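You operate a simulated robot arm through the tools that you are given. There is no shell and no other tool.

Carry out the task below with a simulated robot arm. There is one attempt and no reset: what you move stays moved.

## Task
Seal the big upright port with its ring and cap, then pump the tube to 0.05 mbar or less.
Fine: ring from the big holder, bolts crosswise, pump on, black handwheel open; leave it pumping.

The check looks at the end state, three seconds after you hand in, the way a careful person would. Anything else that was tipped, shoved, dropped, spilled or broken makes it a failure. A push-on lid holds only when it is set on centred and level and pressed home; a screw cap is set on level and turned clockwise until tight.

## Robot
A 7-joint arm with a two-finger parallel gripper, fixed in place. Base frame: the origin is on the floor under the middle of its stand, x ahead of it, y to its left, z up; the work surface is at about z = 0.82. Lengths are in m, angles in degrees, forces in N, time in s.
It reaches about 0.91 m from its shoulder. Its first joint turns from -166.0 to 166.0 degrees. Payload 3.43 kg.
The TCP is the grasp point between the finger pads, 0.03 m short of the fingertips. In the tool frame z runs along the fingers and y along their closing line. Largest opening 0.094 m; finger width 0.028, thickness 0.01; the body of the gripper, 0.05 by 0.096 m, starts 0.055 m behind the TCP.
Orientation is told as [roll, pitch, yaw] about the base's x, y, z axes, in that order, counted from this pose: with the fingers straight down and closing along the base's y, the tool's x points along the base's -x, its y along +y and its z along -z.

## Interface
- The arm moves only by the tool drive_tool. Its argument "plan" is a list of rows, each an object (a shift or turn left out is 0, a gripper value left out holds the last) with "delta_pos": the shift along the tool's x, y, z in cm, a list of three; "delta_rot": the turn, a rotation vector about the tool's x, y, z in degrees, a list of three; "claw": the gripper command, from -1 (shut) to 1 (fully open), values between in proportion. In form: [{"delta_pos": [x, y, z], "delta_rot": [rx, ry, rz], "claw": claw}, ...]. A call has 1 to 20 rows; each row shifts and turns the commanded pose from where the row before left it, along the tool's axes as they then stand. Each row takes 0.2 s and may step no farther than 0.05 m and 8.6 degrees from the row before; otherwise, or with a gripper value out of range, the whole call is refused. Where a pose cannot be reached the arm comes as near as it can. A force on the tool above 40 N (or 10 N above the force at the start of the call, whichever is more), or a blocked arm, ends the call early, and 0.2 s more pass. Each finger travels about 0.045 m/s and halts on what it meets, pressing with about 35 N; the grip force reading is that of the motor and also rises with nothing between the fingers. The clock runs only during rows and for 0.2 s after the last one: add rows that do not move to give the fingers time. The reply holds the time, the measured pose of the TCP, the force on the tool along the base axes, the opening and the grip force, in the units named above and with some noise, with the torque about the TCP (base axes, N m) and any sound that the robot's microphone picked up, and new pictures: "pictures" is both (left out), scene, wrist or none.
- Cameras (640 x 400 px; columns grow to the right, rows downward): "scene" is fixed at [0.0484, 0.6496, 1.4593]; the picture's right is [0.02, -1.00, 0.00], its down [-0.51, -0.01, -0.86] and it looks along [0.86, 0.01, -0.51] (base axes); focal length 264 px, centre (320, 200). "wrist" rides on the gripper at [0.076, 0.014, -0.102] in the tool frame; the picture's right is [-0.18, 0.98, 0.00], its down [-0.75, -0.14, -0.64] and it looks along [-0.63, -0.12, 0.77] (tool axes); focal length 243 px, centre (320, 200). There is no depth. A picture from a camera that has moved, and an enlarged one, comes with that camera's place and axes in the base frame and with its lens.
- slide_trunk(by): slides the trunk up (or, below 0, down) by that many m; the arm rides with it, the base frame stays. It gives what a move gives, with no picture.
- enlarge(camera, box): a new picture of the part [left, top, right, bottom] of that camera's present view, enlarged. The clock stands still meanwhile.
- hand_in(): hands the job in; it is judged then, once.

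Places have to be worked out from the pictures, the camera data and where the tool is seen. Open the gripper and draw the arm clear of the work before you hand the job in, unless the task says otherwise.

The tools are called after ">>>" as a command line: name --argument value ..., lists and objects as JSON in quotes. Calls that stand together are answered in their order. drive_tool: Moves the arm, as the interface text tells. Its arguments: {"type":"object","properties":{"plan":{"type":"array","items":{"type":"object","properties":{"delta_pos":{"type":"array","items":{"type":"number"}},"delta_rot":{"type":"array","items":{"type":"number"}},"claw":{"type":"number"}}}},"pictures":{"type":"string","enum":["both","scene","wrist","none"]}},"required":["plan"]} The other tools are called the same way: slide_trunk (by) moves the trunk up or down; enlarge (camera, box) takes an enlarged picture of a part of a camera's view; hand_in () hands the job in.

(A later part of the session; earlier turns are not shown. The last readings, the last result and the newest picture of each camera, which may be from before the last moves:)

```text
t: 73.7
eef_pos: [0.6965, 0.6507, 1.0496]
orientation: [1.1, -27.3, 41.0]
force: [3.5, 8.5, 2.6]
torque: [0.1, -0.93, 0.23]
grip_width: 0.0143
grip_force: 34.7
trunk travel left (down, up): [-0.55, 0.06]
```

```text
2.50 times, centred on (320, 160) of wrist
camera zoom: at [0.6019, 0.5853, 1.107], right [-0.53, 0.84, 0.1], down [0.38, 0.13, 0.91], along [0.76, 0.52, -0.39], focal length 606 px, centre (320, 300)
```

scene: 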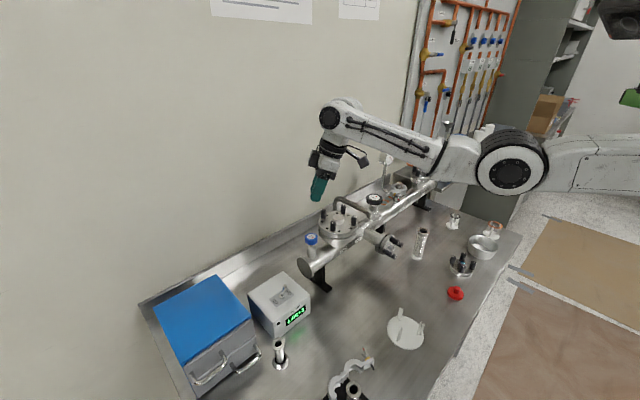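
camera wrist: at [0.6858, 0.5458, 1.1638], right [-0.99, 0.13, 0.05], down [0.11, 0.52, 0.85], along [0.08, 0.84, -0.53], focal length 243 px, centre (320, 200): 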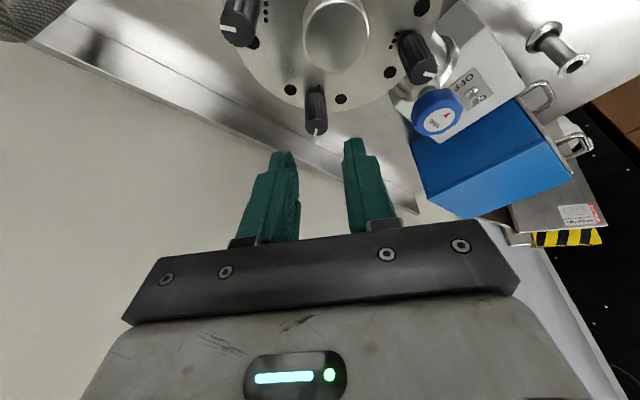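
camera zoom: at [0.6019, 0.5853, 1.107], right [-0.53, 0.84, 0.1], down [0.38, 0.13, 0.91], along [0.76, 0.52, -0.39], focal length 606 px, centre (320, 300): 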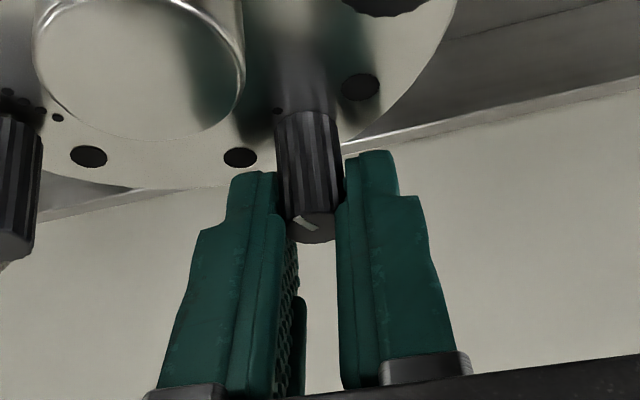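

Torque is rising (0.23 N·m). I'll turn a little further and see whether it climbs or slips.

>>> drive_tool --plan '[{"delta_rot": [2.3, 0, 4.4]}, {"delta_rot": [2.3, 0, 4.4]}, {"delta_pos": [0, 0, 0]}]' --pictures "none"

>>> enlarge --camera "wrist" --box '[280, 120, 360, 190]'

>>> enlarge --camera "scene" --box '[315, 203, 365, 240]'

```text
t: 74.5
eef_pos: [0.6962, 0.6515, 1.0515]
orientation: [1.0, -27.1, 31.2]
force: [-3.0, -0.1, 4.7]
torque: [-0.43, -0.65, -0.03]
grip_width: 0.0144
grip_force: 35.3
trunk travel left (down, up): [-0.55, 0.06]
```

```text
5.71 times, centred on (320, 155) of wrist
camera zoom: at [0.5911, 0.6022, 1.1075], right [-0.37, 0.92, 0.1], down [0.4, 0.07, 0.91], along [0.84, 0.38, -0.4], focal length 1386 px, centre (320, 457)
```

zoom: 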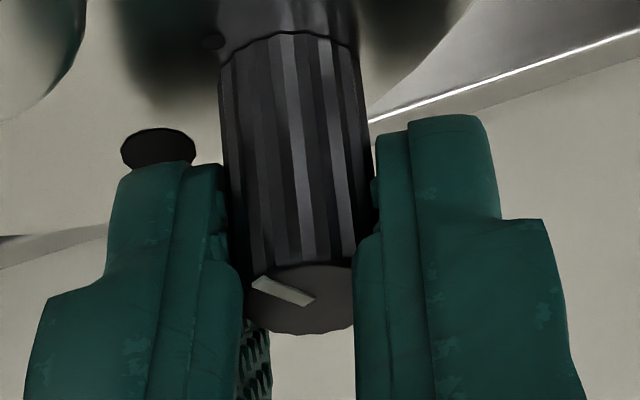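

```text
10.81 times, centred on (340, 222) of scene
camera zoom: at [0.0484, 0.6496, 1.4593], right [0.02, -1.0, 0.0], down [-0.51, -0.01, -0.86], along [0.86, 0.01, -0.51], focal length 2858 px, centre (104, -32)
```

zoom: 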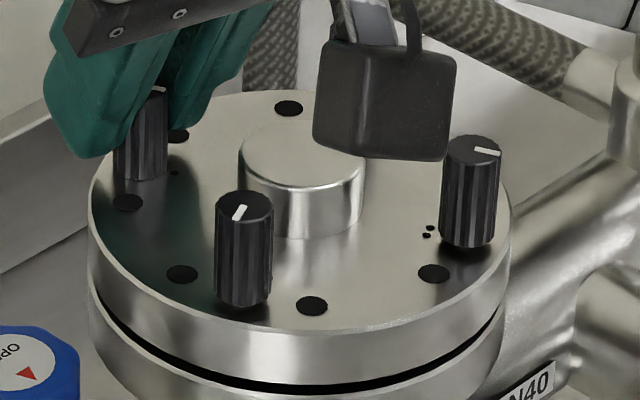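

The bolt now slips in the pads: it is home, and the torque saturated at about 0.23 N·m. Bolt 1 is tight. I'll release it, rise, move over to bolt 2 (opposite) and return to a straight-down tool.

>>> drive_tool --plan '[{"claw": -0.6}, {"claw": -0.36}, {"delta_pos": [-1.3, 0, -2.6]}, {"delta_pos": [-1.4, 0, -2.7]}, {"delta_pos": [2.17, -1.89, -1.11]}, {"delta_pos": [2.17, -1.89, -1.11]}, {"delta_pos": [2.17, -1.89, -1.11]}, {"delta_rot": [0, 6.8, 0]}, {"delta_rot": [0, 6.8, 0]}, {"delta_rot": [0, 6.8, 0]}, {"delta_rot": [0, 6.7, 0]}, {"delta_rot": [0, 0, -8.0]}, {"delta_rot": [0, 0, -8.0]}, {"delta_rot": [0, 0, -8.0]}, {"delta_rot": [0, 0, -8.0]}, {"delta_pos": [0, 0, 0]}]' --pictures "both"

>>> enlarge --camera "scene" --box '[315, 203, 365, 240]'

>>> enlarge --camera "wrist" --box '[220, 20, 420, 200]'

```text
t: 77.9
eef_pos: [0.6643, 0.5633, 1.1088]
orientation: [0.7, -0.6, 63.7]
force: [-0.6, 0.1, 0.0]
torque: [-0.01, -0.02, -0.02]
grip_width: 0.0303
grip_force: 0.0
trunk travel left (down, up): [-0.55, 0.06]
camera wrist: at [0.6184, 0.4998, 1.211], right [-0.8, 0.6, 0.01], down [0.47, 0.6, 0.65], along [0.38, 0.52, -0.76], focal length 243 px, centre (320, 200)
```

scene: 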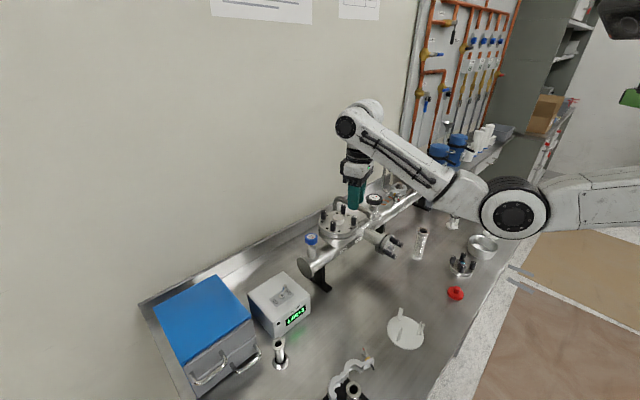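
wrist: 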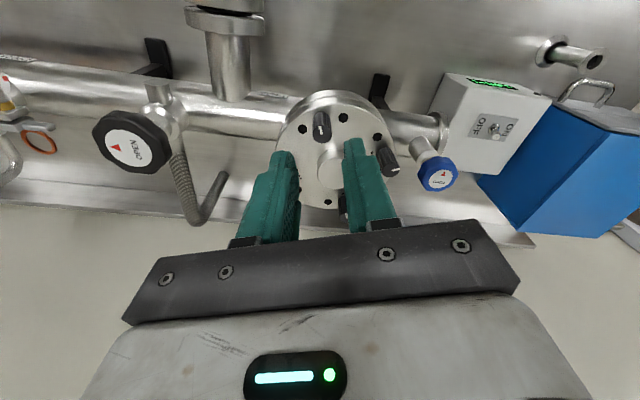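

```text
10.81 times, centred on (340, 222) of scene
camera zoom: at [0.0484, 0.6496, 1.4593], right [0.02, -1.0, 0.0], down [-0.51, -0.01, -0.86], along [0.86, 0.01, -0.51], focal length 2858 px, centre (104, -32)
```

zoom: 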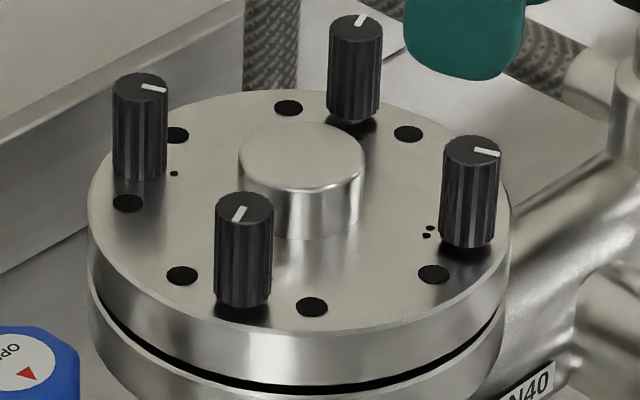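

```text
2.22 times, centred on (320, 110) of wrist
camera zoom: at [0.6184, 0.4998, 1.211], right [-0.8, 0.6, 0.01], down [0.47, 0.6, 0.65], along [0.38, 0.52, -0.76], focal length 539 px, centre (320, 400)
```

zoom: 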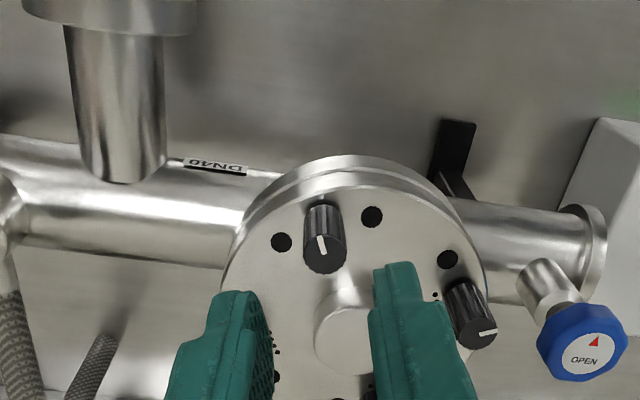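

Bolt 1 is fully down with its pointer reversed. I'll level the tool over bolt 2 and test how far counter-clockwise it can start, so the turn can be made in a single long stroke.

>>> drive_tool --plan '[{"delta_rot": [0.7, 0.6, 0]}, {"delta_rot": [0, 0, -8.5]}, {"delta_rot": [0, 0, -8.5]}, {"delta_rot": [0, 0, -8.5]}, {"delta_rot": [0, 0, -8.5]}, {"delta_rot": [0, 0, -8.5]}, {"delta_rot": [0, 0, -8.5]}, {"delta_rot": [0, 0, -8.5]}, {"delta_rot": [0, 0, -8.5]}, {"delta_rot": [0, 0, -8.5]}, {"delta_rot": [0, 0, -8.5]}, {"delta_pos": [0, 0, 0]}]' --pictures "wrist"

>>> enlarge --camera "wrist" --box '[220, 40, 420, 220]'

```text
t: 80.5
eef_pos: [0.6637, 0.5627, 1.1095]
orientation: [0.0, 0.0, 148.7]
force: [0.1, -0.1, 0.2]
torque: [-0.03, -0.02, -0.03]
grip_width: 0.0302
grip_force: 0.0
trunk travel left (down, up): [-0.55, 0.06]
camera wrist: at [0.7218, 0.5112, 1.2115], right [-0.67, -0.74, 0.0], down [-0.57, 0.51, 0.64], along [-0.48, 0.43, -0.77], focal length 243 px, centre (320, 200)
```

wrist: 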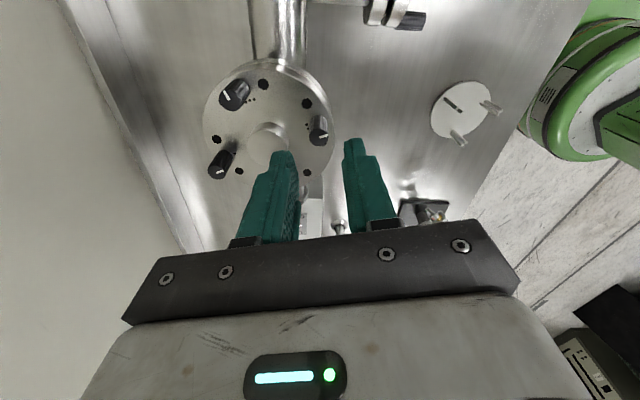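

```text
2.22 times, centred on (320, 130) of wrist
camera zoom: at [0.7218, 0.5112, 1.2115], right [-0.67, -0.74, 0.0], down [-0.57, 0.51, 0.64], along [-0.48, 0.43, -0.77], focal length 539 px, centre (320, 356)
```

zoom: 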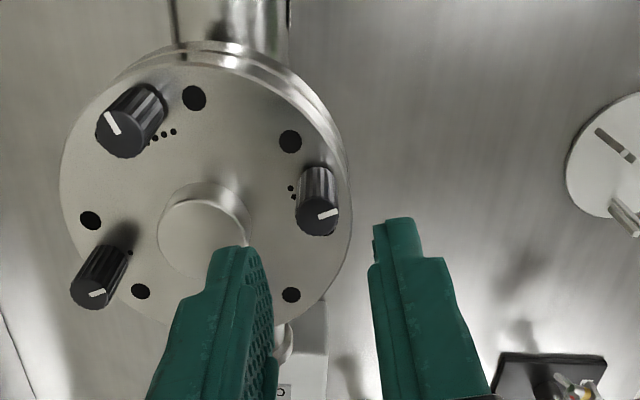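

Yaw 149° is reachable. Bolt 2 measures (0.6626, 0.5646), so I'll centre on it, narrow the opening slightly for knob clearance, and descend.

>>> drive_tool --plan '[{"delta_pos": [-0.23, -0.09, 1.5], "claw": -0.42}, {"delta_pos": [0, 0, 1.5]}, {"delta_pos": [0, 0, 0]}]' --pictures "none"

>>> enlarge --camera "wrist" --box '[220, 60, 420, 240]'

>>> enlarge --camera "scene" --box '[315, 195, 375, 240]'

```text
t: 81.3
eef_pos: [0.6613, 0.5643, 1.0784]
orientation: [0.0, 0.0, 148.7]
force: [-0.3, -0.9, -0.1]
torque: [-0.02, -0.01, 0.02]
grip_width: 0.0272
grip_force: 0.2
trunk travel left (down, up): [-0.55, 0.06]
```

```text
2.22 times, centred on (320, 150) of wrist
camera zoom: at [0.7205, 0.5132, 1.1812], right [-0.67, -0.74, 0.0], down [-0.57, 0.51, 0.64], along [-0.48, 0.43, -0.77], focal length 539 px, centre (320, 311)
```

zoom: 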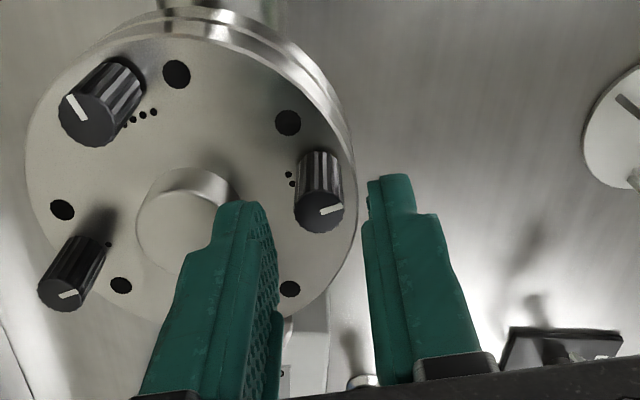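

```text
8.89 times, centred on (345, 218) of scene
camera zoom: at [0.0484, 0.6496, 1.4593], right [0.02, -1.0, 0.0], down [-0.51, -0.01, -0.86], along [0.86, 0.01, -0.51], focal length 2350 px, centre (98, 44)
```

zoom: 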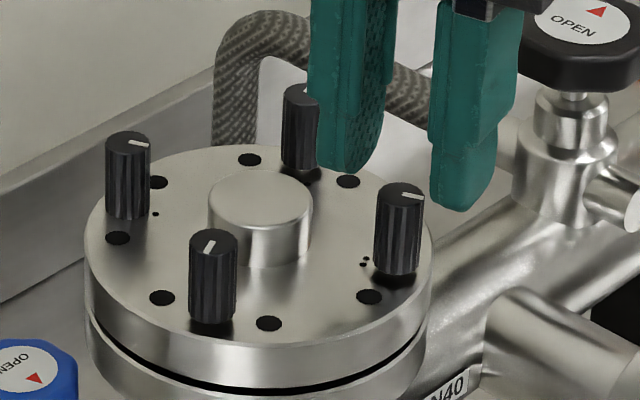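

Bolt 2 is centred between the fingers. I'll descend the remaining 2.3 cm and grip.

>>> drive_tool --plan '[{"delta_pos": [0, 0, 1.2]}, {"delta_pos": [0, 0, 1.1]}, {"claw": -0.55}, {"claw": -0.65}, {"claw": -0.75}, {"claw": -0.95}, {"delta_pos": [0, 0, 0]}]' --pictures "none"

>>> enlarge --camera "wrist" --box '[220, 60, 420, 240]'

```text
t: 82.9
eef_pos: [0.6627, 0.5651, 1.0572]
orientation: [0.1, 0.0, 148.6]
force: [3.0, 4.8, 0.9]
torque: [0.14, -0.11, -0.02]
grip_width: 0.0145
grip_force: 35.3
trunk travel left (down, up): [-0.55, 0.06]
```

```text
2.22 times, centred on (320, 150) of wrist
camera zoom: at [0.7202, 0.5136, 1.1579], right [-0.67, -0.74, 0.0], down [-0.57, 0.51, 0.64], along [-0.48, 0.43, -0.77], focal length 539 px, centre (320, 311)
```

zoom: 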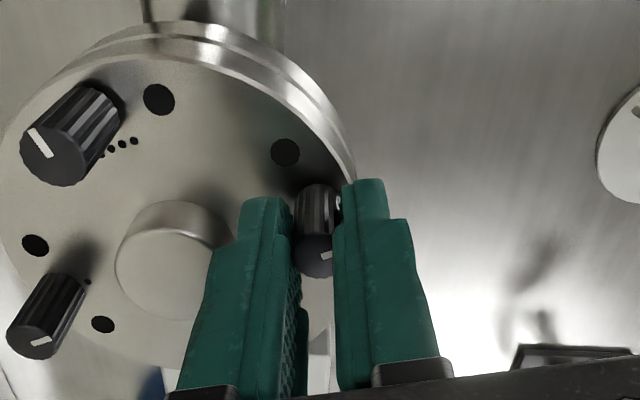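

Gripped with small side forces. I'll trim slightly and turn clockwise 85°.

>>> drive_tool --plan '[{"delta_pos": [0, -0.04, 0]}, {"delta_rot": [0, 0, 8.5]}, {"delta_rot": [0, 0, 8.5]}, {"delta_rot": [0, 0, 8.5]}, {"delta_rot": [0, 0, 8.5]}, {"delta_rot": [0, 0, 8.5]}, {"delta_rot": [0, 0, 8.5]}, {"delta_rot": [0, 0, 8.5]}, {"delta_rot": [0, 0, 8.5]}, {"delta_rot": [0, 0, 8.5]}, {"delta_rot": [0, 0, 8.5]}, {"delta_pos": [0, 0, 0]}]' --pictures "none"

>>> enlarge --camera "wrist" --box '[220, 60, 420, 240]'

```text
t: 85.5
eef_pos: [0.6624, 0.5655, 1.0565]
orientation: [0.1, 0.1, 63.5]
force: [-4.6, -1.5, -0.4]
torque: [0.18, -0.03, -0.02]
grip_width: 0.0141
grip_force: 35.2
trunk travel left (down, up): [-0.55, 0.06]
```

```text
2.22 times, centred on (320, 150) of wrist
camera zoom: at [0.6161, 0.5038, 1.1583], right [-0.8, 0.6, 0.0], down [0.46, 0.61, 0.64], along [0.39, 0.51, -0.77], focal length 539 px, centre (320, 311)
```

zoom: 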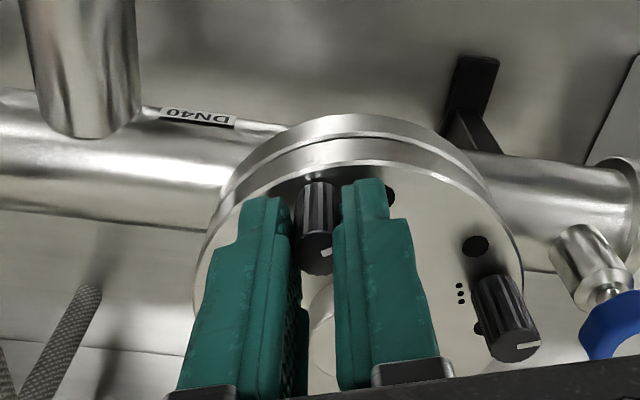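

The bolt follows without slip. I'll continue another 85° clockwise.

>>> drive_tool --plan '[{"delta_pos": [0, 0.04, 0]}, {"delta_rot": [0, 0, 8.5]}, {"delta_rot": [0, 0, 8.5]}, {"delta_rot": [0, 0, 8.5]}, {"delta_rot": [0, 0, 8.5]}, {"delta_rot": [0, 0, 8.5]}, {"delta_rot": [0, 0, 8.5]}, {"delta_rot": [0, 0, 8.5]}, {"delta_rot": [0, 0, 8.5]}, {"delta_pos": [0, 0, 0]}]' --pictures "none"

>>> enlarge --camera "wrist" --box '[220, 60, 420, 240]'

```text
t: 87.7
eef_pos: [0.6622, 0.5649, 1.0573]
orientation: [-0.1, 0.1, -4.4]
force: [0.3, -3.2, 0.0]
torque: [-0.08, -0.16, -0.04]
grip_width: 0.0142
grip_force: 34.9
trunk travel left (down, up): [-0.55, 0.06]
```

```text
2.22 times, centred on (320, 150) of wrist
camera zoom: at [0.5879, 0.5858, 1.1582], right [0.26, 0.97, 0.0], down [0.74, -0.2, 0.64], along [0.62, -0.17, -0.77], focal length 539 px, centre (320, 311)
```

zoom: 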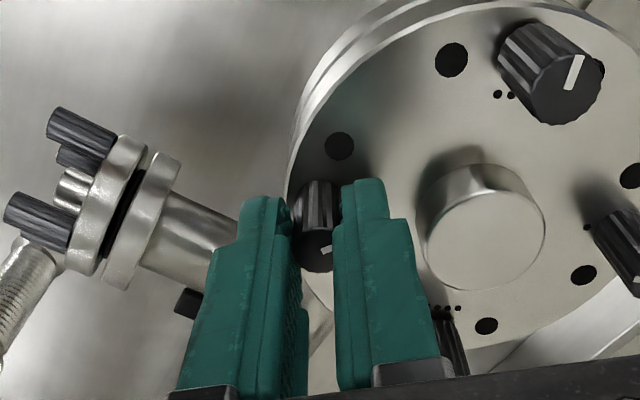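

153° done. I'll continue in shorter steps, watching the torque for the end stop.

>>> drive_tool --plan '[{"delta_rot": [0, 0, 6]}, {"delta_rot": [0, 0, 6]}, {"delta_rot": [0, 0, 6]}, {"delta_pos": [0, 0, 0]}]' --pictures "none"

>>> drive_tool --plan '[{"delta_rot": [0, 0, 5]}, {"delta_rot": [0, 0, 5]}, {"delta_pos": [0, 0, 0]}]' --pictures "none"

>>> drive_tool --plan '[{"delta_rot": [0, 0, 5]}, {"delta_rot": [0, 0, 5]}, {"delta_pos": [0, 0, 0]}]' --pictures "none"

>>> enlarge --camera "wrist" --box '[220, 60, 420, 240]'

```text
t: 88.7
eef_pos: [0.6631, 0.5651, 1.0557]
orientation: [-0.1, 0.1, -22.5]
force: [2.1, -2.6, -0.3]
torque: [-0.15, -0.24, 0.04]
grip_width: 0.014
grip_force: 35.2
trunk travel left (down, up): [-0.55, 0.06]
```

```text
t: 89.5
eef_pos: [0.6626, 0.5663, 1.0563]
orientation: [-0.1, -0.1, -32.5]
force: [3.8, -1.5, 0.0]
torque: [-0.16, -0.29, -0.03]
grip_width: 0.0142
grip_force: 35.0
trunk travel left (down, up): [-0.55, 0.06]
```

```text
t: 90.3
eef_pos: [0.6625, 0.5653, 1.0565]
orientation: [-0.1, 0.0, -42.4]
force: [-0.5, 0.0, -0.5]
torque: [0.15, -0.16, 0.16]
grip_width: 0.0142
grip_force: 34.7
trunk travel left (down, up): [-0.55, 0.06]
```

```text
2.22 times, centred on (320, 150) of wrist
camera zoom: at [0.6156, 0.6279, 1.1582], right [0.8, 0.6, 0.0], down [0.46, -0.61, 0.64], along [0.38, -0.51, -0.77], focal length 539 px, centre (320, 311)
```

zoom: 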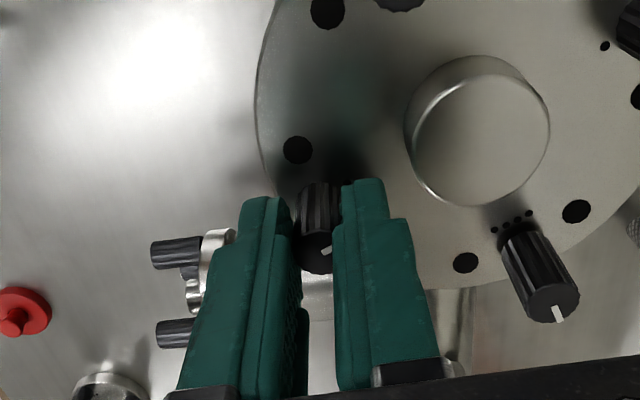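

Torque is starting to rise (0.16 N·m) at 191°. I'll continue a few more degrees.

>>> drive_tool --plan '[{"delta_rot": [0, 0, 4]}, {"delta_rot": [0, 0, 4]}, {"delta_pos": [0, 0, 0]}]' --pictures "none"

>>> drive_tool --plan '[{"delta_rot": [0, 0, 4]}, {"delta_rot": [0, 0, 4]}, {"delta_pos": [0, 0, 0]}]' --pictures "none"

>>> enlarge --camera "wrist" --box '[280, 120, 360, 190]'

>>> enlarge --camera "scene" --box '[315, 200, 365, 240]'

```text
t: 91.1
eef_pos: [0.6621, 0.5658, 1.0555]
orientation: [-0.1, 0.1, -50.5]
force: [-0.4, 0.4, 0.0]
torque: [0.2, -0.05, 0.09]
grip_width: 0.0143
grip_force: 35.1
trunk travel left (down, up): [-0.55, 0.06]
```

```text
t: 91.9
eef_pos: [0.6627, 0.5656, 1.0563]
orientation: [-0.1, 0.0, -58.5]
force: [2.2, 2.2, 1.1]
torque: [0.22, -0.22, 0.02]
grip_width: 0.0142
grip_force: 35.2
trunk travel left (down, up): [-0.55, 0.06]
```

```text
5.71 times, centred on (320, 155) of wrist
camera zoom: at [0.6346, 0.6385, 1.1584], right [0.93, 0.36, 0.0], down [0.27, -0.72, 0.64], along [0.23, -0.6, -0.77], focal length 1386 px, centre (320, 457)
```

zoom: 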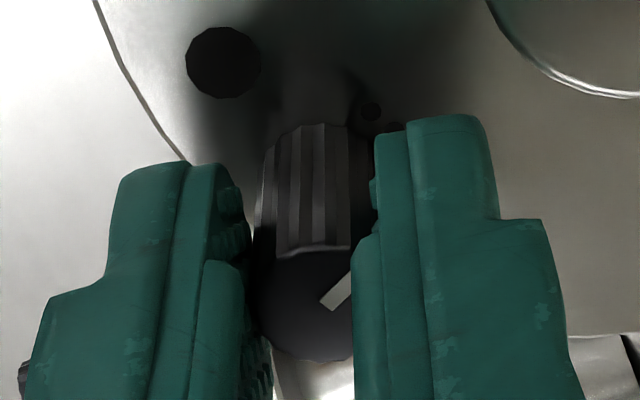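

```text
10.00 times, centred on (340, 220) of scene
camera zoom: at [0.0484, 0.6496, 1.4593], right [0.02, -1.0, 0.0], down [-0.51, -0.01, -0.86], along [0.86, 0.01, -0.51], focal length 2644 px, centre (120, 0)
```

zoom: 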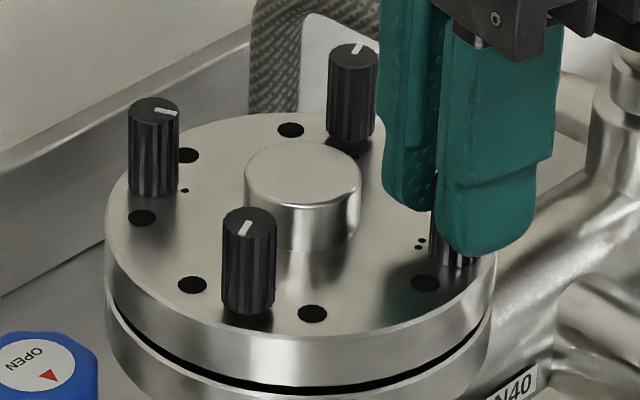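

Bolt 2 now slips in the pads too, so it is at its stop after about 190°. I'll release, rise, and move over bolt 3 while unwinding counter-clockwise.

>>> drive_tool --plan '[{"claw": -0.6}, {"claw": -0.42}, {"delta_pos": [0, 0, -2.5]}, {"delta_pos": [0, 0, -2.5]}, {"delta_pos": [3.2, 0.43, 0]}, {"delta_pos": [3.24, 0.44, 0]}, {"delta_rot": [0, 0, -8.5]}, {"delta_rot": [0, 0, -8.5]}, {"delta_rot": [0, 0, -8.5]}, {"delta_rot": [0, 0, -8.5]}, {"delta_rot": [0, 0, -8.5]}, {"delta_rot": [0, 0, -8.5]}, {"delta_rot": [0, 0, -8.5]}, {"delta_rot": [0, 0, -8.5]}, {"delta_rot": [0, 0, -8.5]}, {"delta_rot": [0, 0, -8.5]}, {"delta_rot": [0, 0, -8.5]}, {"delta_rot": [0, 0, -8.5]}, {"delta_pos": [0, 0, 0]}]' --pictures "none"

>>> enlarge --camera "scene" --box '[315, 200, 365, 240]'

>>> drive_tool --plan '[{"delta_rot": [0, 0, -8.5]}, {"delta_rot": [0, 0, -8.5]}, {"delta_rot": [0, 0, -8.5]}, {"delta_rot": [0, 0, -8.5]}, {"delta_rot": [0, 0, -8.5]}, {"delta_rot": [0, 0, -8.5]}, {"delta_rot": [0, 0, -8.5]}, {"delta_rot": [0, 0, -8.5]}, {"delta_rot": [0, 0, -8.5]}, {"delta_rot": [0, 0, -8.5]}, {"delta_rot": [0, 0, -8.5]}, {"delta_rot": [0, 0, -8.5]}, {"delta_pos": [0, 0, 0]}]' --pictures "none"

>>> enlarge --camera "wrist" --box '[220, 40, 420, 220]'

```text
t: 95.9
eef_pos: [0.6355, 0.6246, 1.1066]
orientation: [0.0, 0.1, 43.7]
force: [0.6, 0.3, 0.1]
torque: [0.03, 0.02, -0.01]
grip_width: 0.0272
grip_force: 0.2
trunk travel left (down, up): [-0.55, 0.06]
```

```text
10.00 times, centred on (340, 220) of scene
camera zoom: at [0.0484, 0.6496, 1.4593], right [0.02, -1.0, 0.0], down [-0.51, -0.01, -0.86], along [0.86, 0.01, -0.51], focal length 2644 px, centre (120, 0)
```

zoom: 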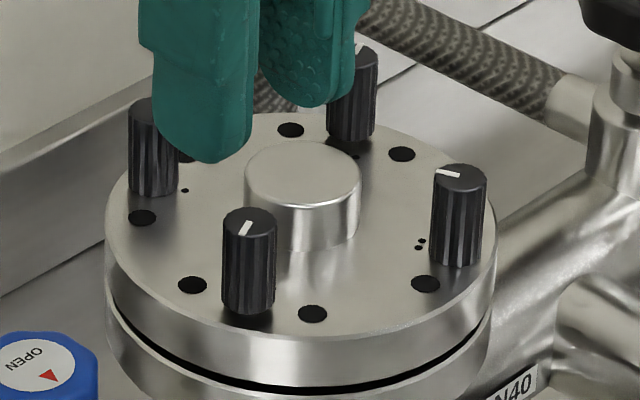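

```text
t: 98.7
eef_pos: [0.6358, 0.6246, 1.1049]
orientation: [0.1, 0.0, 145.7]
force: [0.2, 0.5, 0.7]
torque: [-0.03, -0.02, -0.02]
grip_width: 0.0272
grip_force: 0.2
trunk travel left (down, up): [-0.55, 0.06]
```

```text
2.22 times, centred on (320, 130) of wrist
camera zoom: at [0.6913, 0.5702, 1.2082], right [-0.71, -0.71, 0.0], down [-0.54, 0.54, 0.64], along [-0.46, 0.45, -0.77], focal length 539 px, centre (320, 356)
```

zoom: 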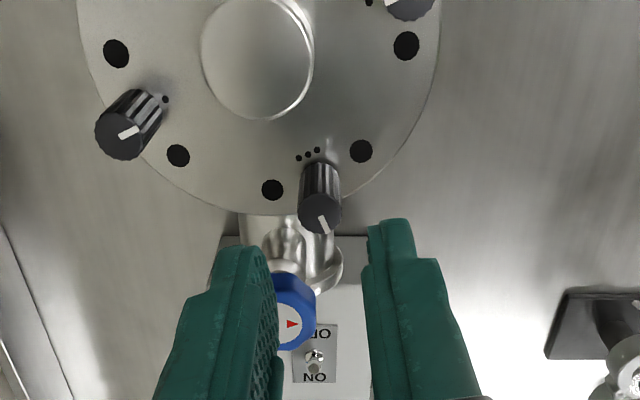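

Bolt 2 is down with its pointer reversed. TCP is within 0.5 mm of bolt 3 at yaw 146°, so I'll descend and grip.

>>> drive_tool --plan '[{"delta_pos": [0, 0, 2.5]}, {"delta_pos": [0, 0, 2.5]}, {"delta_pos": [0, 0, 0]}]' --pictures "none"

>>> enlarge --camera "wrist" --box '[220, 60, 420, 240]'

>>> drive_tool --plan '[{"claw": -0.55}, {"claw": -0.65}, {"claw": -0.75}, {"claw": -0.95}, {"delta_pos": [0, 0, 0]}]' --pictures "none"

>>> enlarge --camera "wrist" --box '[220, 60, 420, 240]'

```text
t: 99.5
eef_pos: [0.6357, 0.625, 1.0554]
orientation: [0.1, 0.0, 145.6]
force: [-0.4, -0.2, 0.1]
torque: [0.0, -0.01, 0.02]
grip_width: 0.0273
grip_force: 0.0
trunk travel left (down, up): [-0.55, 0.06]
```

```text
2.22 times, centred on (320, 150) of wrist
camera zoom: at [0.6907, 0.5703, 1.1579], right [-0.71, -0.71, 0.0], down [-0.54, 0.54, 0.64], along [-0.45, 0.45, -0.77], focal length 539 px, centre (320, 311)
```

zoom: 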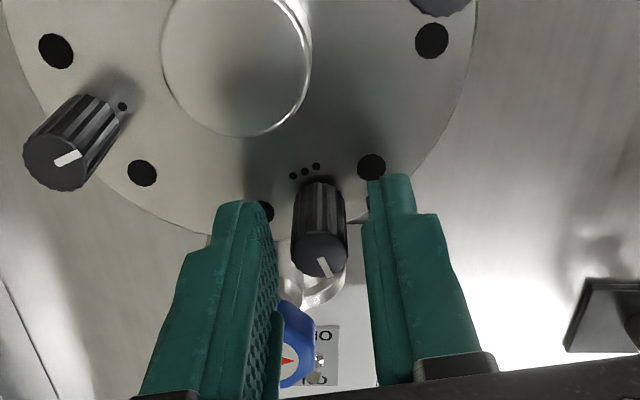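

```text
t: 100.7
eef_pos: [0.6359, 0.626, 1.0567]
orientation: [0.0, 0.0, 145.8]
force: [1.2, -0.1, 0.1]
torque: [0.04, -0.05, 0.01]
grip_width: 0.014
grip_force: 34.7
trunk travel left (down, up): [-0.55, 0.06]
```

```text
2.22 times, centred on (320, 150) of wrist
camera zoom: at [0.6909, 0.5703, 1.1581], right [-0.71, -0.71, 0.0], down [-0.54, 0.54, 0.64], along [-0.45, 0.45, -0.77], focal length 539 px, centre (320, 311)
```

zoom: 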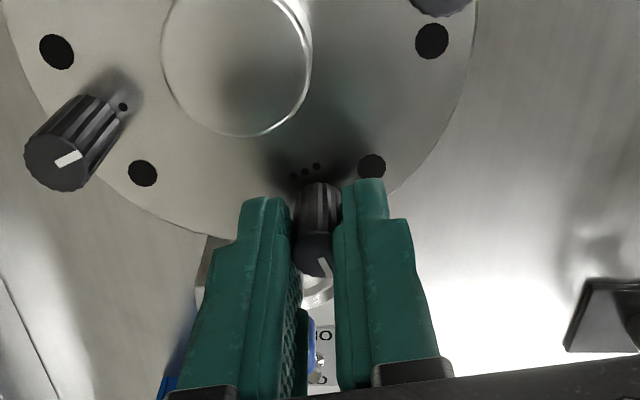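

Bolt 3 (three dots) is gripped with no side force. I'll turn clockwise about 153° first.

>>> drive_tool --plan '[{"delta_rot": [0, 0, 8.5]}, {"delta_rot": [0, 0, 8.5]}, {"delta_rot": [0, 0, 8.5]}, {"delta_rot": [0, 0, 8.5]}, {"delta_rot": [0, 0, 8.5]}, {"delta_rot": [0, 0, 8.5]}, {"delta_rot": [0, 0, 8.5]}, {"delta_rot": [0, 0, 8.5]}, {"delta_rot": [0, 0, 8.5]}, {"delta_pos": [0, 0, 0]}]' --pictures "none"

>>> drive_tool --plan '[{"delta_rot": [0, 0, 8.5]}, {"delta_rot": [0, 0, 8.5]}, {"delta_rot": [0, 0, 8.5]}, {"delta_rot": [0, 0, 8.5]}, {"delta_rot": [0, 0, 8.5]}, {"delta_rot": [0, 0, 8.5]}, {"delta_rot": [0, 0, 8.5]}, {"delta_rot": [0, 0, 8.5]}, {"delta_rot": [0, 0, 8.5]}, {"delta_pos": [0, 0, 0]}]' --pictures "none"

>>> enlarge --camera "wrist" --box '[220, 60, 420, 240]'

```text
t: 102.9
eef_pos: [0.6357, 0.6249, 1.0558]
orientation: [0.2, 0.1, 69.1]
force: [3.2, 2.4, 0.0]
torque: [0.36, -0.22, -0.01]
grip_width: 0.0142
grip_force: 35.1
trunk travel left (down, up): [-0.55, 0.06]
```

```text
t: 105.1
eef_pos: [0.6361, 0.6245, 1.056]
orientation: [-0.1, 0.0, -7.6]
force: [3.8, -2.4, 1.1]
torque: [-0.08, -0.27, -0.02]
grip_width: 0.0141
grip_force: 34.3
trunk travel left (down, up): [-0.55, 0.06]
```

```text
2.22 times, centred on (320, 150) of wrist
camera zoom: at [0.563, 0.6492, 1.1582], right [0.31, 0.95, 0.0], down [0.73, -0.24, 0.64], along [0.61, -0.2, -0.77], focal length 539 px, centre (320, 311)
```

zoom: 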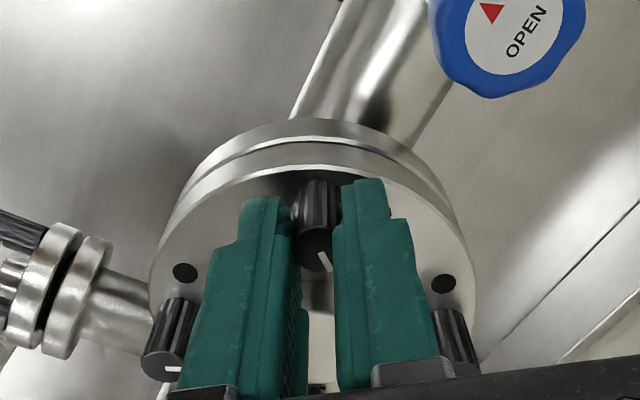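

153° done and following cleanly. I'll continue to the stop in smaller steps.

>>> drive_tool --plan '[{"delta_rot": [0, 0, 6]}, {"delta_rot": [0, 0, 6]}, {"delta_rot": [0, 0, 6]}, {"delta_pos": [0, 0, 0]}]' --pictures "none"

>>> drive_tool --plan '[{"delta_rot": [0, 0, 5]}, {"delta_rot": [0, 0, 5]}, {"delta_pos": [0, 0, 0]}]' --pictures "none"

>>> drive_tool --plan '[{"delta_rot": [0, 0, 4]}, {"delta_rot": [0, 0, 4]}, {"delta_pos": [0, 0, 0]}]' --pictures "none"

>>> drive_tool --plan '[{"delta_rot": [0, 0, 4]}, {"delta_rot": [0, 0, 4]}, {"delta_pos": [0, 0, 0]}]' --pictures "none"

>>> enlarge --camera "wrist" --box '[280, 120, 360, 190]'

```text
t: 106.1
eef_pos: [0.6356, 0.6236, 1.0545]
orientation: [-0.1, 0.1, -25.5]
force: [4.6, -3.6, -0.3]
torque: [-0.12, -0.28, -0.01]
grip_width: 0.0139
grip_force: 35.7
trunk travel left (down, up): [-0.55, 0.06]
```

```text
t: 106.9
eef_pos: [0.6357, 0.6235, 1.0564]
orientation: [-0.1, 0.0, -35.5]
force: [6.0, -4.7, -0.2]
torque: [-0.11, -0.17, 0.04]
grip_width: 0.0144
grip_force: 35.2
trunk travel left (down, up): [-0.55, 0.06]
```

```text
t: 107.7
eef_pos: [0.6359, 0.6255, 1.0562]
orientation: [-0.2, 0.0, -43.4]
force: [1.8, -4.0, 0.3]
torque: [0.14, -0.19, 0.14]
grip_width: 0.0141
grip_force: 35.3
trunk travel left (down, up): [-0.55, 0.06]
```

```text
t: 108.5
eef_pos: [0.6355, 0.6248, 1.0566]
orientation: [0.0, 0.0, -51.4]
force: [-2.2, 0.2, 0.1]
torque: [0.25, 0.02, 0.04]
grip_width: 0.0144
grip_force: 34.8
trunk travel left (down, up): [-0.55, 0.06]
```

```text
5.71 times, centred on (320, 155) of wrist
camera zoom: at [0.5993, 0.6943, 1.1584], right [0.88, 0.47, 0.0], down [0.36, -0.68, 0.64], along [0.3, -0.57, -0.77], focal length 1386 px, centre (320, 457)
```

zoom: 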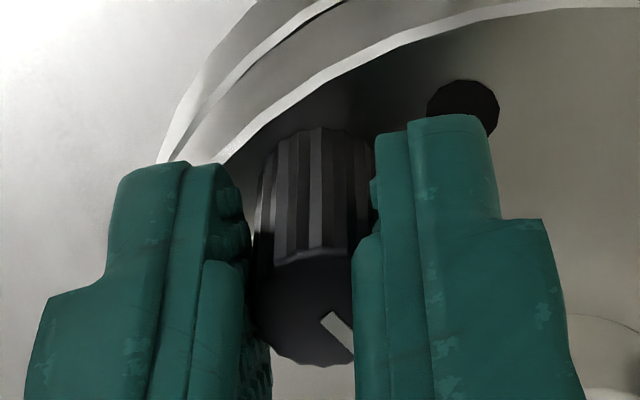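

Bolt 3 reached its stop at about 185° (slipping now). I'll release, rise and unwind toward bolt 4, which is at r≈0.934 m and needs the tilted tool again.

>>> drive_tool --plan '[{"claw": -0.6}, {"claw": -0.42}, {"delta_pos": [0, 0, -2.5]}, {"delta_pos": [0, 0, -3.0]}, {"delta_rot": [0, 0, -8.5]}, {"delta_rot": [0, 0, -8.5]}, {"delta_rot": [0, 0, -8.5]}, {"delta_rot": [0, 0, -8.5]}, {"delta_rot": [0, 0, -8.5]}, {"delta_rot": [0, 0, -8.5]}, {"delta_rot": [0, 0, -8.5]}, {"delta_rot": [0, 0, -8.5]}, {"delta_rot": [0, 0, -8.5]}, {"delta_rot": [0, 0, -8.5]}, {"delta_rot": [0, 0, -8.5]}, {"delta_rot": [0, 0, -8.5]}, {"delta_rot": [0, 0, -8.5]}, {"delta_pos": [0, 0, 0]}]' --pictures "none"

>>> enlarge --camera "scene" --box '[315, 200, 365, 240]'

```text
t: 112.3
eef_pos: [0.6354, 0.6251, 1.112]
orientation: [0.0, 0.0, 59.2]
force: [-0.3, 0.0, 0.7]
torque: [-0.01, -0.01, -0.01]
grip_width: 0.0272
grip_force: 0.0
trunk travel left (down, up): [-0.55, 0.06]
```

```text
10.00 times, centred on (340, 220) of scene
camera zoom: at [0.0484, 0.6496, 1.4593], right [0.02, -1.0, 0.0], down [-0.51, -0.01, -0.86], along [0.86, 0.01, -0.51], focal length 2644 px, centre (120, 0)
```

zoom: 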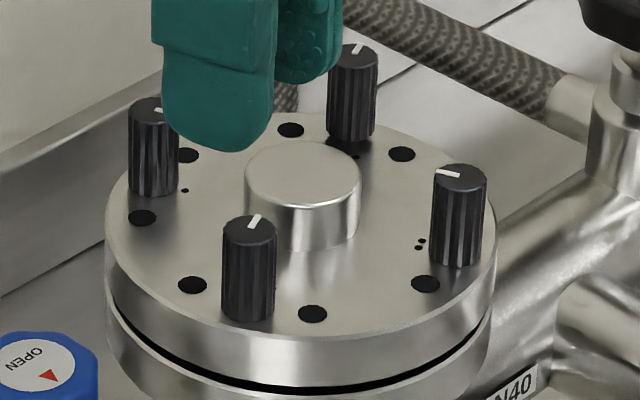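

Bolt 3 is home. I'll tilt 22° outward, move across to above bolt 4 and rotate counter-clockwise for a long stroke.

>>> drive_tool --plan '[{"delta_rot": [0, -7.3, 0]}, {"delta_rot": [0, -7.3, 0]}, {"delta_rot": [0, -7.4, 0]}, {"delta_pos": [-0.35, -3.04, 0.57]}, {"delta_pos": [-0.35, -3.04, 0.57]}, {"delta_pos": [-0.34, -3.03, 0.57]}, {"delta_rot": [-3.0, 0, -7.42]}, {"delta_rot": [-3.0, 0, -7.42]}, {"delta_rot": [-3.0, 0, -7.42]}, {"delta_rot": [-3.0, 0, -7.42]}, {"delta_rot": [-3.0, 0, -7.42]}, {"delta_pos": [0, 0, 0]}]' --pictures "none"

>>> enlarge --camera "wrist" --box '[220, 40, 420, 220]'

>>> enlarge --camera "scene" --box '[315, 180, 385, 240]'

```text
t: 114.9
eef_pos: [0.7216, 0.5906, 1.0994]
orientation: [0.1, -22.0, 99.2]
force: [-0.1, 0.4, -0.6]
torque: [0.01, -0.03, -0.04]
grip_width: 0.0273
grip_force: 0.0
trunk travel left (down, up): [-0.55, 0.06]
```

```text
2.22 times, centred on (320, 130) of wrist
camera zoom: at [0.7261, 0.4821, 1.1654], right [-1.0, 0.01, 0.07], down [0.07, 0.48, 0.88], along [-0.02, 0.88, -0.48], focal length 539 px, centre (320, 356)
```

zoom: 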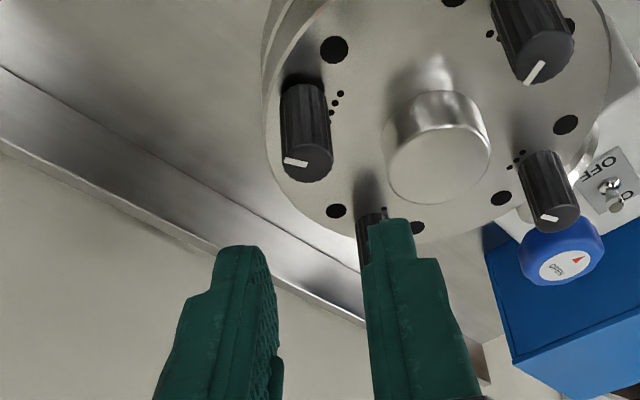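

```text
6.67 times, centred on (350, 210) of scene
camera zoom: at [0.0484, 0.6496, 1.4593], right [0.02, -1.0, 0.0], down [-0.51, -0.01, -0.86], along [0.86, 0.01, -0.51], focal length 1762 px, centre (120, 133)
```

zoom: 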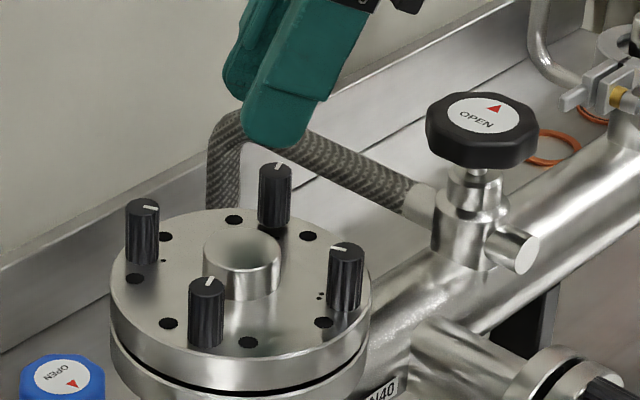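

TCP is on bolt 4's axis. I'll narrow the opening to 22 mm for knob clearance, descend and grip.

>>> drive_tool --plan '[{"delta_pos": [0.6, 0, 1.5], "claw": -0.53}, {"delta_pos": [0.6, 0, 1.45]}, {"delta_pos": [0.57, 0, 1.44]}, {"delta_pos": [0, 0, 0]}]' --pictures "none"

>>> enlarge --camera "wrist" --box '[220, 60, 420, 240]'

>>> drive_tool --plan '[{"claw": -0.65}, {"claw": -0.75}, {"claw": -0.95}, {"delta_pos": [0, 0, 0]}]' --pictures "none"

>>> enlarge --camera "wrist" --box '[220, 60, 420, 240]'

```text
t: 115.9
eef_pos: [0.7221, 0.5912, 1.0507]
orientation: [0.0, -22.0, 99.1]
force: [-0.1, -0.6, -1.1]
torque: [-0.01, 0.03, -0.01]
grip_width: 0.022
grip_force: 0.1
trunk travel left (down, up): [-0.55, 0.06]
```

```text
2.22 times, centred on (320, 150) of wrist
camera zoom: at [0.7259, 0.4819, 1.1179], right [-1.0, 0.01, 0.07], down [0.07, 0.48, 0.88], along [-0.02, 0.88, -0.48], focal length 539 px, centre (320, 311)
```

zoom: 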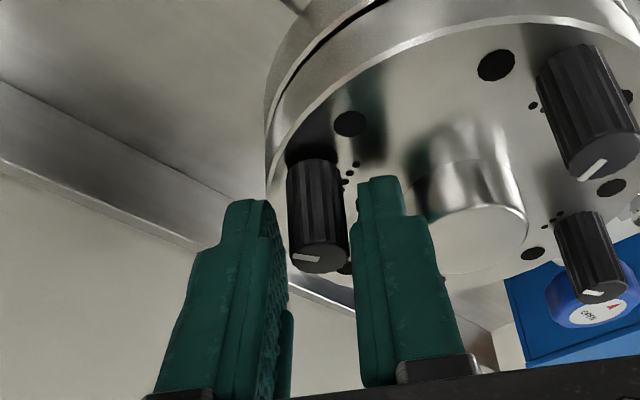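

```text
t: 116.9
eef_pos: [0.7211, 0.5919, 1.0514]
orientation: [0.1, -21.9, 99.1]
force: [-4.3, -1.5, -0.8]
torque: [0.02, -0.3, -0.02]
grip_width: 0.014
grip_force: 35.2
trunk travel left (down, up): [-0.55, 0.06]
```

```text
2.22 times, centred on (320, 150) of wrist
camera zoom: at [0.7255, 0.482, 1.118], right [-1.0, 0.01, 0.07], down [0.07, 0.48, 0.88], along [-0.02, 0.88, -0.48], focal length 539 px, centre (320, 311)
```

zoom: 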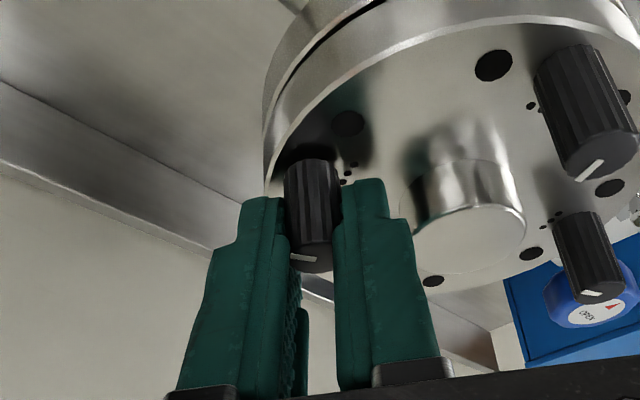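

Bolt 4 is gripped. I'll trim and turn clockwise 48°.

>>> drive_tool --plan '[{"delta_pos": [0, 0.03, 0]}, {"delta_rot": [3.0, 0, 7.42]}, {"delta_rot": [3.0, 0, 7.42]}, {"delta_rot": [3.0, 0, 7.42]}, {"delta_rot": [3.0, 0, 7.42]}, {"delta_rot": [3.0, 0, 7.42]}, {"delta_rot": [3.0, 0, 7.42]}, {"delta_pos": [0, 0, 0]}]' --pictures "none"

>>> drive_tool --plan '[{"delta_rot": [3.0, 0, 7.42]}, {"delta_rot": [3.0, 0, 7.42]}, {"delta_rot": [3.0, 0, 7.42]}, {"delta_pos": [0, 0, 0]}]' --pictures "none"

>>> enlarge --camera "wrist" --box '[220, 60, 420, 240]'

```text
t: 118.7
eef_pos: [0.7214, 0.5913, 1.0533]
orientation: [0.1, -21.9, 50.9]
force: [0.2, 0.0, 1.1]
torque: [-0.04, -0.37, 0.0]
grip_width: 0.0146
grip_force: 35.0
trunk travel left (down, up): [-0.55, 0.06]
```

```text
t: 119.7
eef_pos: [0.7215, 0.5917, 1.0513]
orientation: [0.0, -21.9, 26.9]
force: [-0.1, -2.0, 0.2]
torque: [-0.19, -0.25, 0.01]
grip_width: 0.014
grip_force: 35.0
trunk travel left (down, up): [-0.55, 0.06]
```

```text
2.22 times, centred on (320, 150) of wrist
camera zoom: at [0.6187, 0.5553, 1.1184], right [-0.29, 0.95, 0.07], down [0.47, 0.08, 0.88], along [0.83, 0.29, -0.48], focal length 539 px, centre (320, 311)
```

zoom: 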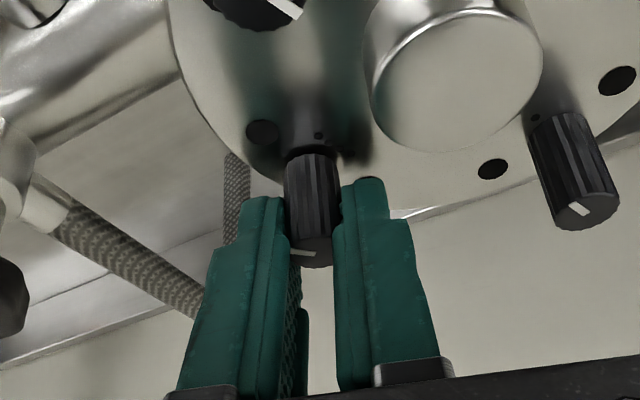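

Turning freely. I'll advance another 16°, staying inside the limit.

>>> drive_tool --plan '[{"delta_rot": [3.0, 0, 7.42]}, {"delta_rot": [3.0, 0, 7.42]}, {"delta_pos": [0, 0, 0]}]' --pictures "none"

>>> drive_tool --plan '[{"delta_rot": [1.9, 0, 4.6]}, {"delta_pos": [0, 0, 0]}]' --pictures "none"

```text
t: 120.5
eef_pos: [0.7215, 0.5919, 1.0527]
orientation: [0.1, -22.1, 11.0]
force: [0.8, -2.4, 0.6]
torque: [0.04, 0.06, -0.04]
grip_width: 0.0142
grip_force: 35.2
trunk travel left (down, up): [-0.55, 0.06]
```

```text
t: 121.1
eef_pos: [0.7237, 0.5912, 1.0521]
orientation: [-0.1, -22.0, 5.9]
force: [2.8, -3.0, -0.2]
torque: [-0.24, -0.16, -0.03]
grip_width: 0.0141
grip_force: 35.0
trunk travel left (down, up): [-0.55, 0.06]
```

Still fine at yaw 6°. I'll add two more 5° steps.

>>> drive_tool --plan '[{"delta_rot": [1.9, 0, 4.6]}, {"delta_pos": [0, 0, 0]}]' --pictures "none"

>>> drive_tool --plan '[{"delta_rot": [1.9, 0, 4.6]}, {"delta_pos": [0, 0, 0]}]' --pictures "none"

```text
t: 121.7
eef_pos: [0.7213, 0.592, 1.0522]
orientation: [-0.1, -22.0, 1.1]
force: [2.7, -3.8, 0.7]
torque: [0.0, -0.02, -0.02]
grip_width: 0.0141
grip_force: 35.0
trunk travel left (down, up): [-0.55, 0.06]
```

```text
t: 122.3
eef_pos: [0.7218, 0.5922, 1.052]
orientation: [-0.2, -21.9, -3.9]
force: [2.5, -3.3, 0.9]
torque: [-0.13, -0.09, 0.0]
grip_width: 0.0141
grip_force: 35.0
trunk travel left (down, up): [-0.55, 0.06]
```

103° so far. I'll release, lift, swing back counter-clockwise and regrip for the second stroke.

>>> drive_tool --plan '[{"claw": -0.6}, {"claw": -0.53}, {"delta_pos": [-0.6, 0, -1.5]}, {"delta_pos": [-0.6, 0, -1.45]}, {"delta_pos": [-0.57, 0, -1.41]}, {"delta_rot": [-3.0, 0, -7.42]}, {"delta_rot": [-3.0, 0, -7.42]}, {"delta_rot": [-3.0, 0, -7.42]}, {"delta_rot": [-3.0, 0, -7.42]}, {"delta_rot": [-3.0, 0, -7.42]}, {"delta_rot": [-3.0, 0, -7.42]}, {"delta_rot": [-3.0, 0, -7.42]}, {"delta_rot": [-3.0, 0, -7.42]}, {"delta_rot": [-3.0, 0, -7.42]}, {"delta_rot": [-3.0, 0, -7.42]}, {"delta_rot": [-3.0, 0, -7.42]}, {"delta_rot": [-3.0, 0, -7.42]}, {"delta_rot": [-3.0, 0, -7.42]}, {"delta_pos": [0, 0, 0]}]' --pictures "none"

>>> enlarge --camera "wrist" --box '[220, 40, 420, 220]'

>>> enlarge --camera "scene" --box '[315, 195, 365, 240]'

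```text
t: 126.3
eef_pos: [0.7223, 0.5918, 1.0987]
orientation: [0.0, -21.9, 100.2]
force: [-0.5, 0.2, 0.7]
torque: [-0.01, 0.03, 0.02]
grip_width: 0.0221
grip_force: 0.0
trunk travel left (down, up): [-0.55, 0.06]
```

```text
2.22 times, centred on (320, 130) of wrist
camera zoom: at [0.7279, 0.4822, 1.1654], right [-1.0, -0.01, 0.07], down [0.06, 0.48, 0.88], along [-0.04, 0.88, -0.48], focal length 539 px, centre (320, 356)
```

zoom: 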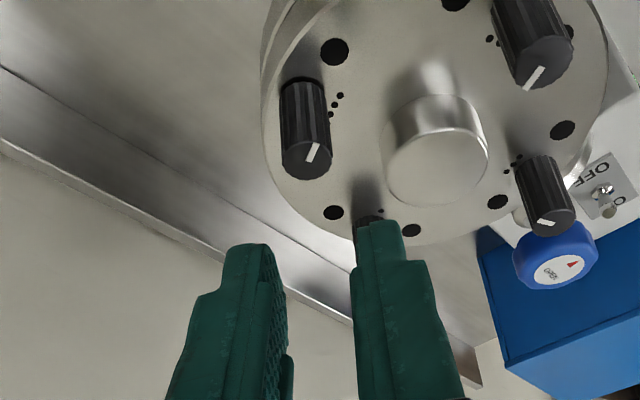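

```text
8.89 times, centred on (340, 218) of scene
camera zoom: at [0.0484, 0.6496, 1.4593], right [0.02, -1.0, 0.0], down [-0.51, -0.01, -0.86], along [0.86, 0.01, -0.51], focal length 2350 px, centre (142, 44)
```

zoom: 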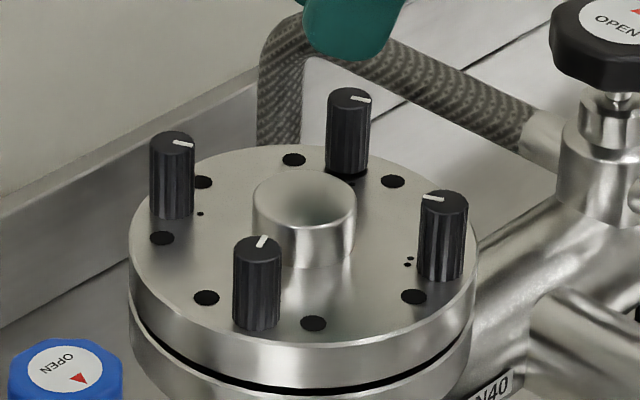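

The geometry is repeatable. I'll descend on bolt 4 again, grip, and turn another long stroke.

>>> drive_tool --plan '[{"delta_pos": [0.6, 0, 1.5]}, {"delta_pos": [0.6, 0, 1.45]}, {"delta_pos": [0.57, 0.02, 1.44]}, {"delta_pos": [0, 0, 0]}, {"claw": -0.65}, {"claw": -0.75}, {"claw": -0.95}, {"delta_pos": [0, 0, 0]}]' --pictures "none"

>>> enlarge --camera "wrist" --box '[220, 60, 420, 240]'

```text
t: 128.1
eef_pos: [0.7225, 0.5911, 1.0513]
orientation: [0.1, -21.8, 100.1]
force: [0.2, 1.5, 0.4]
torque: [0.12, -0.4, -0.02]
grip_width: 0.0143
grip_force: 34.6
trunk travel left (down, up): [-0.55, 0.06]
```

```text
2.22 times, centred on (320, 150) of wrist
camera zoom: at [0.7274, 0.4822, 1.1181], right [-1.0, -0.01, 0.07], down [0.06, 0.48, 0.88], along [-0.04, 0.88, -0.48], focal length 539 px, centre (320, 311)
```

zoom: 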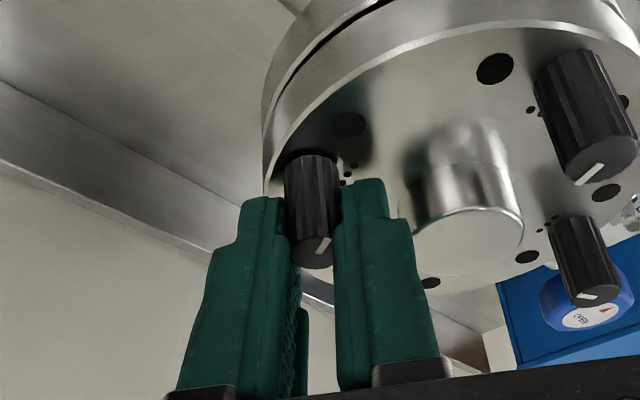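

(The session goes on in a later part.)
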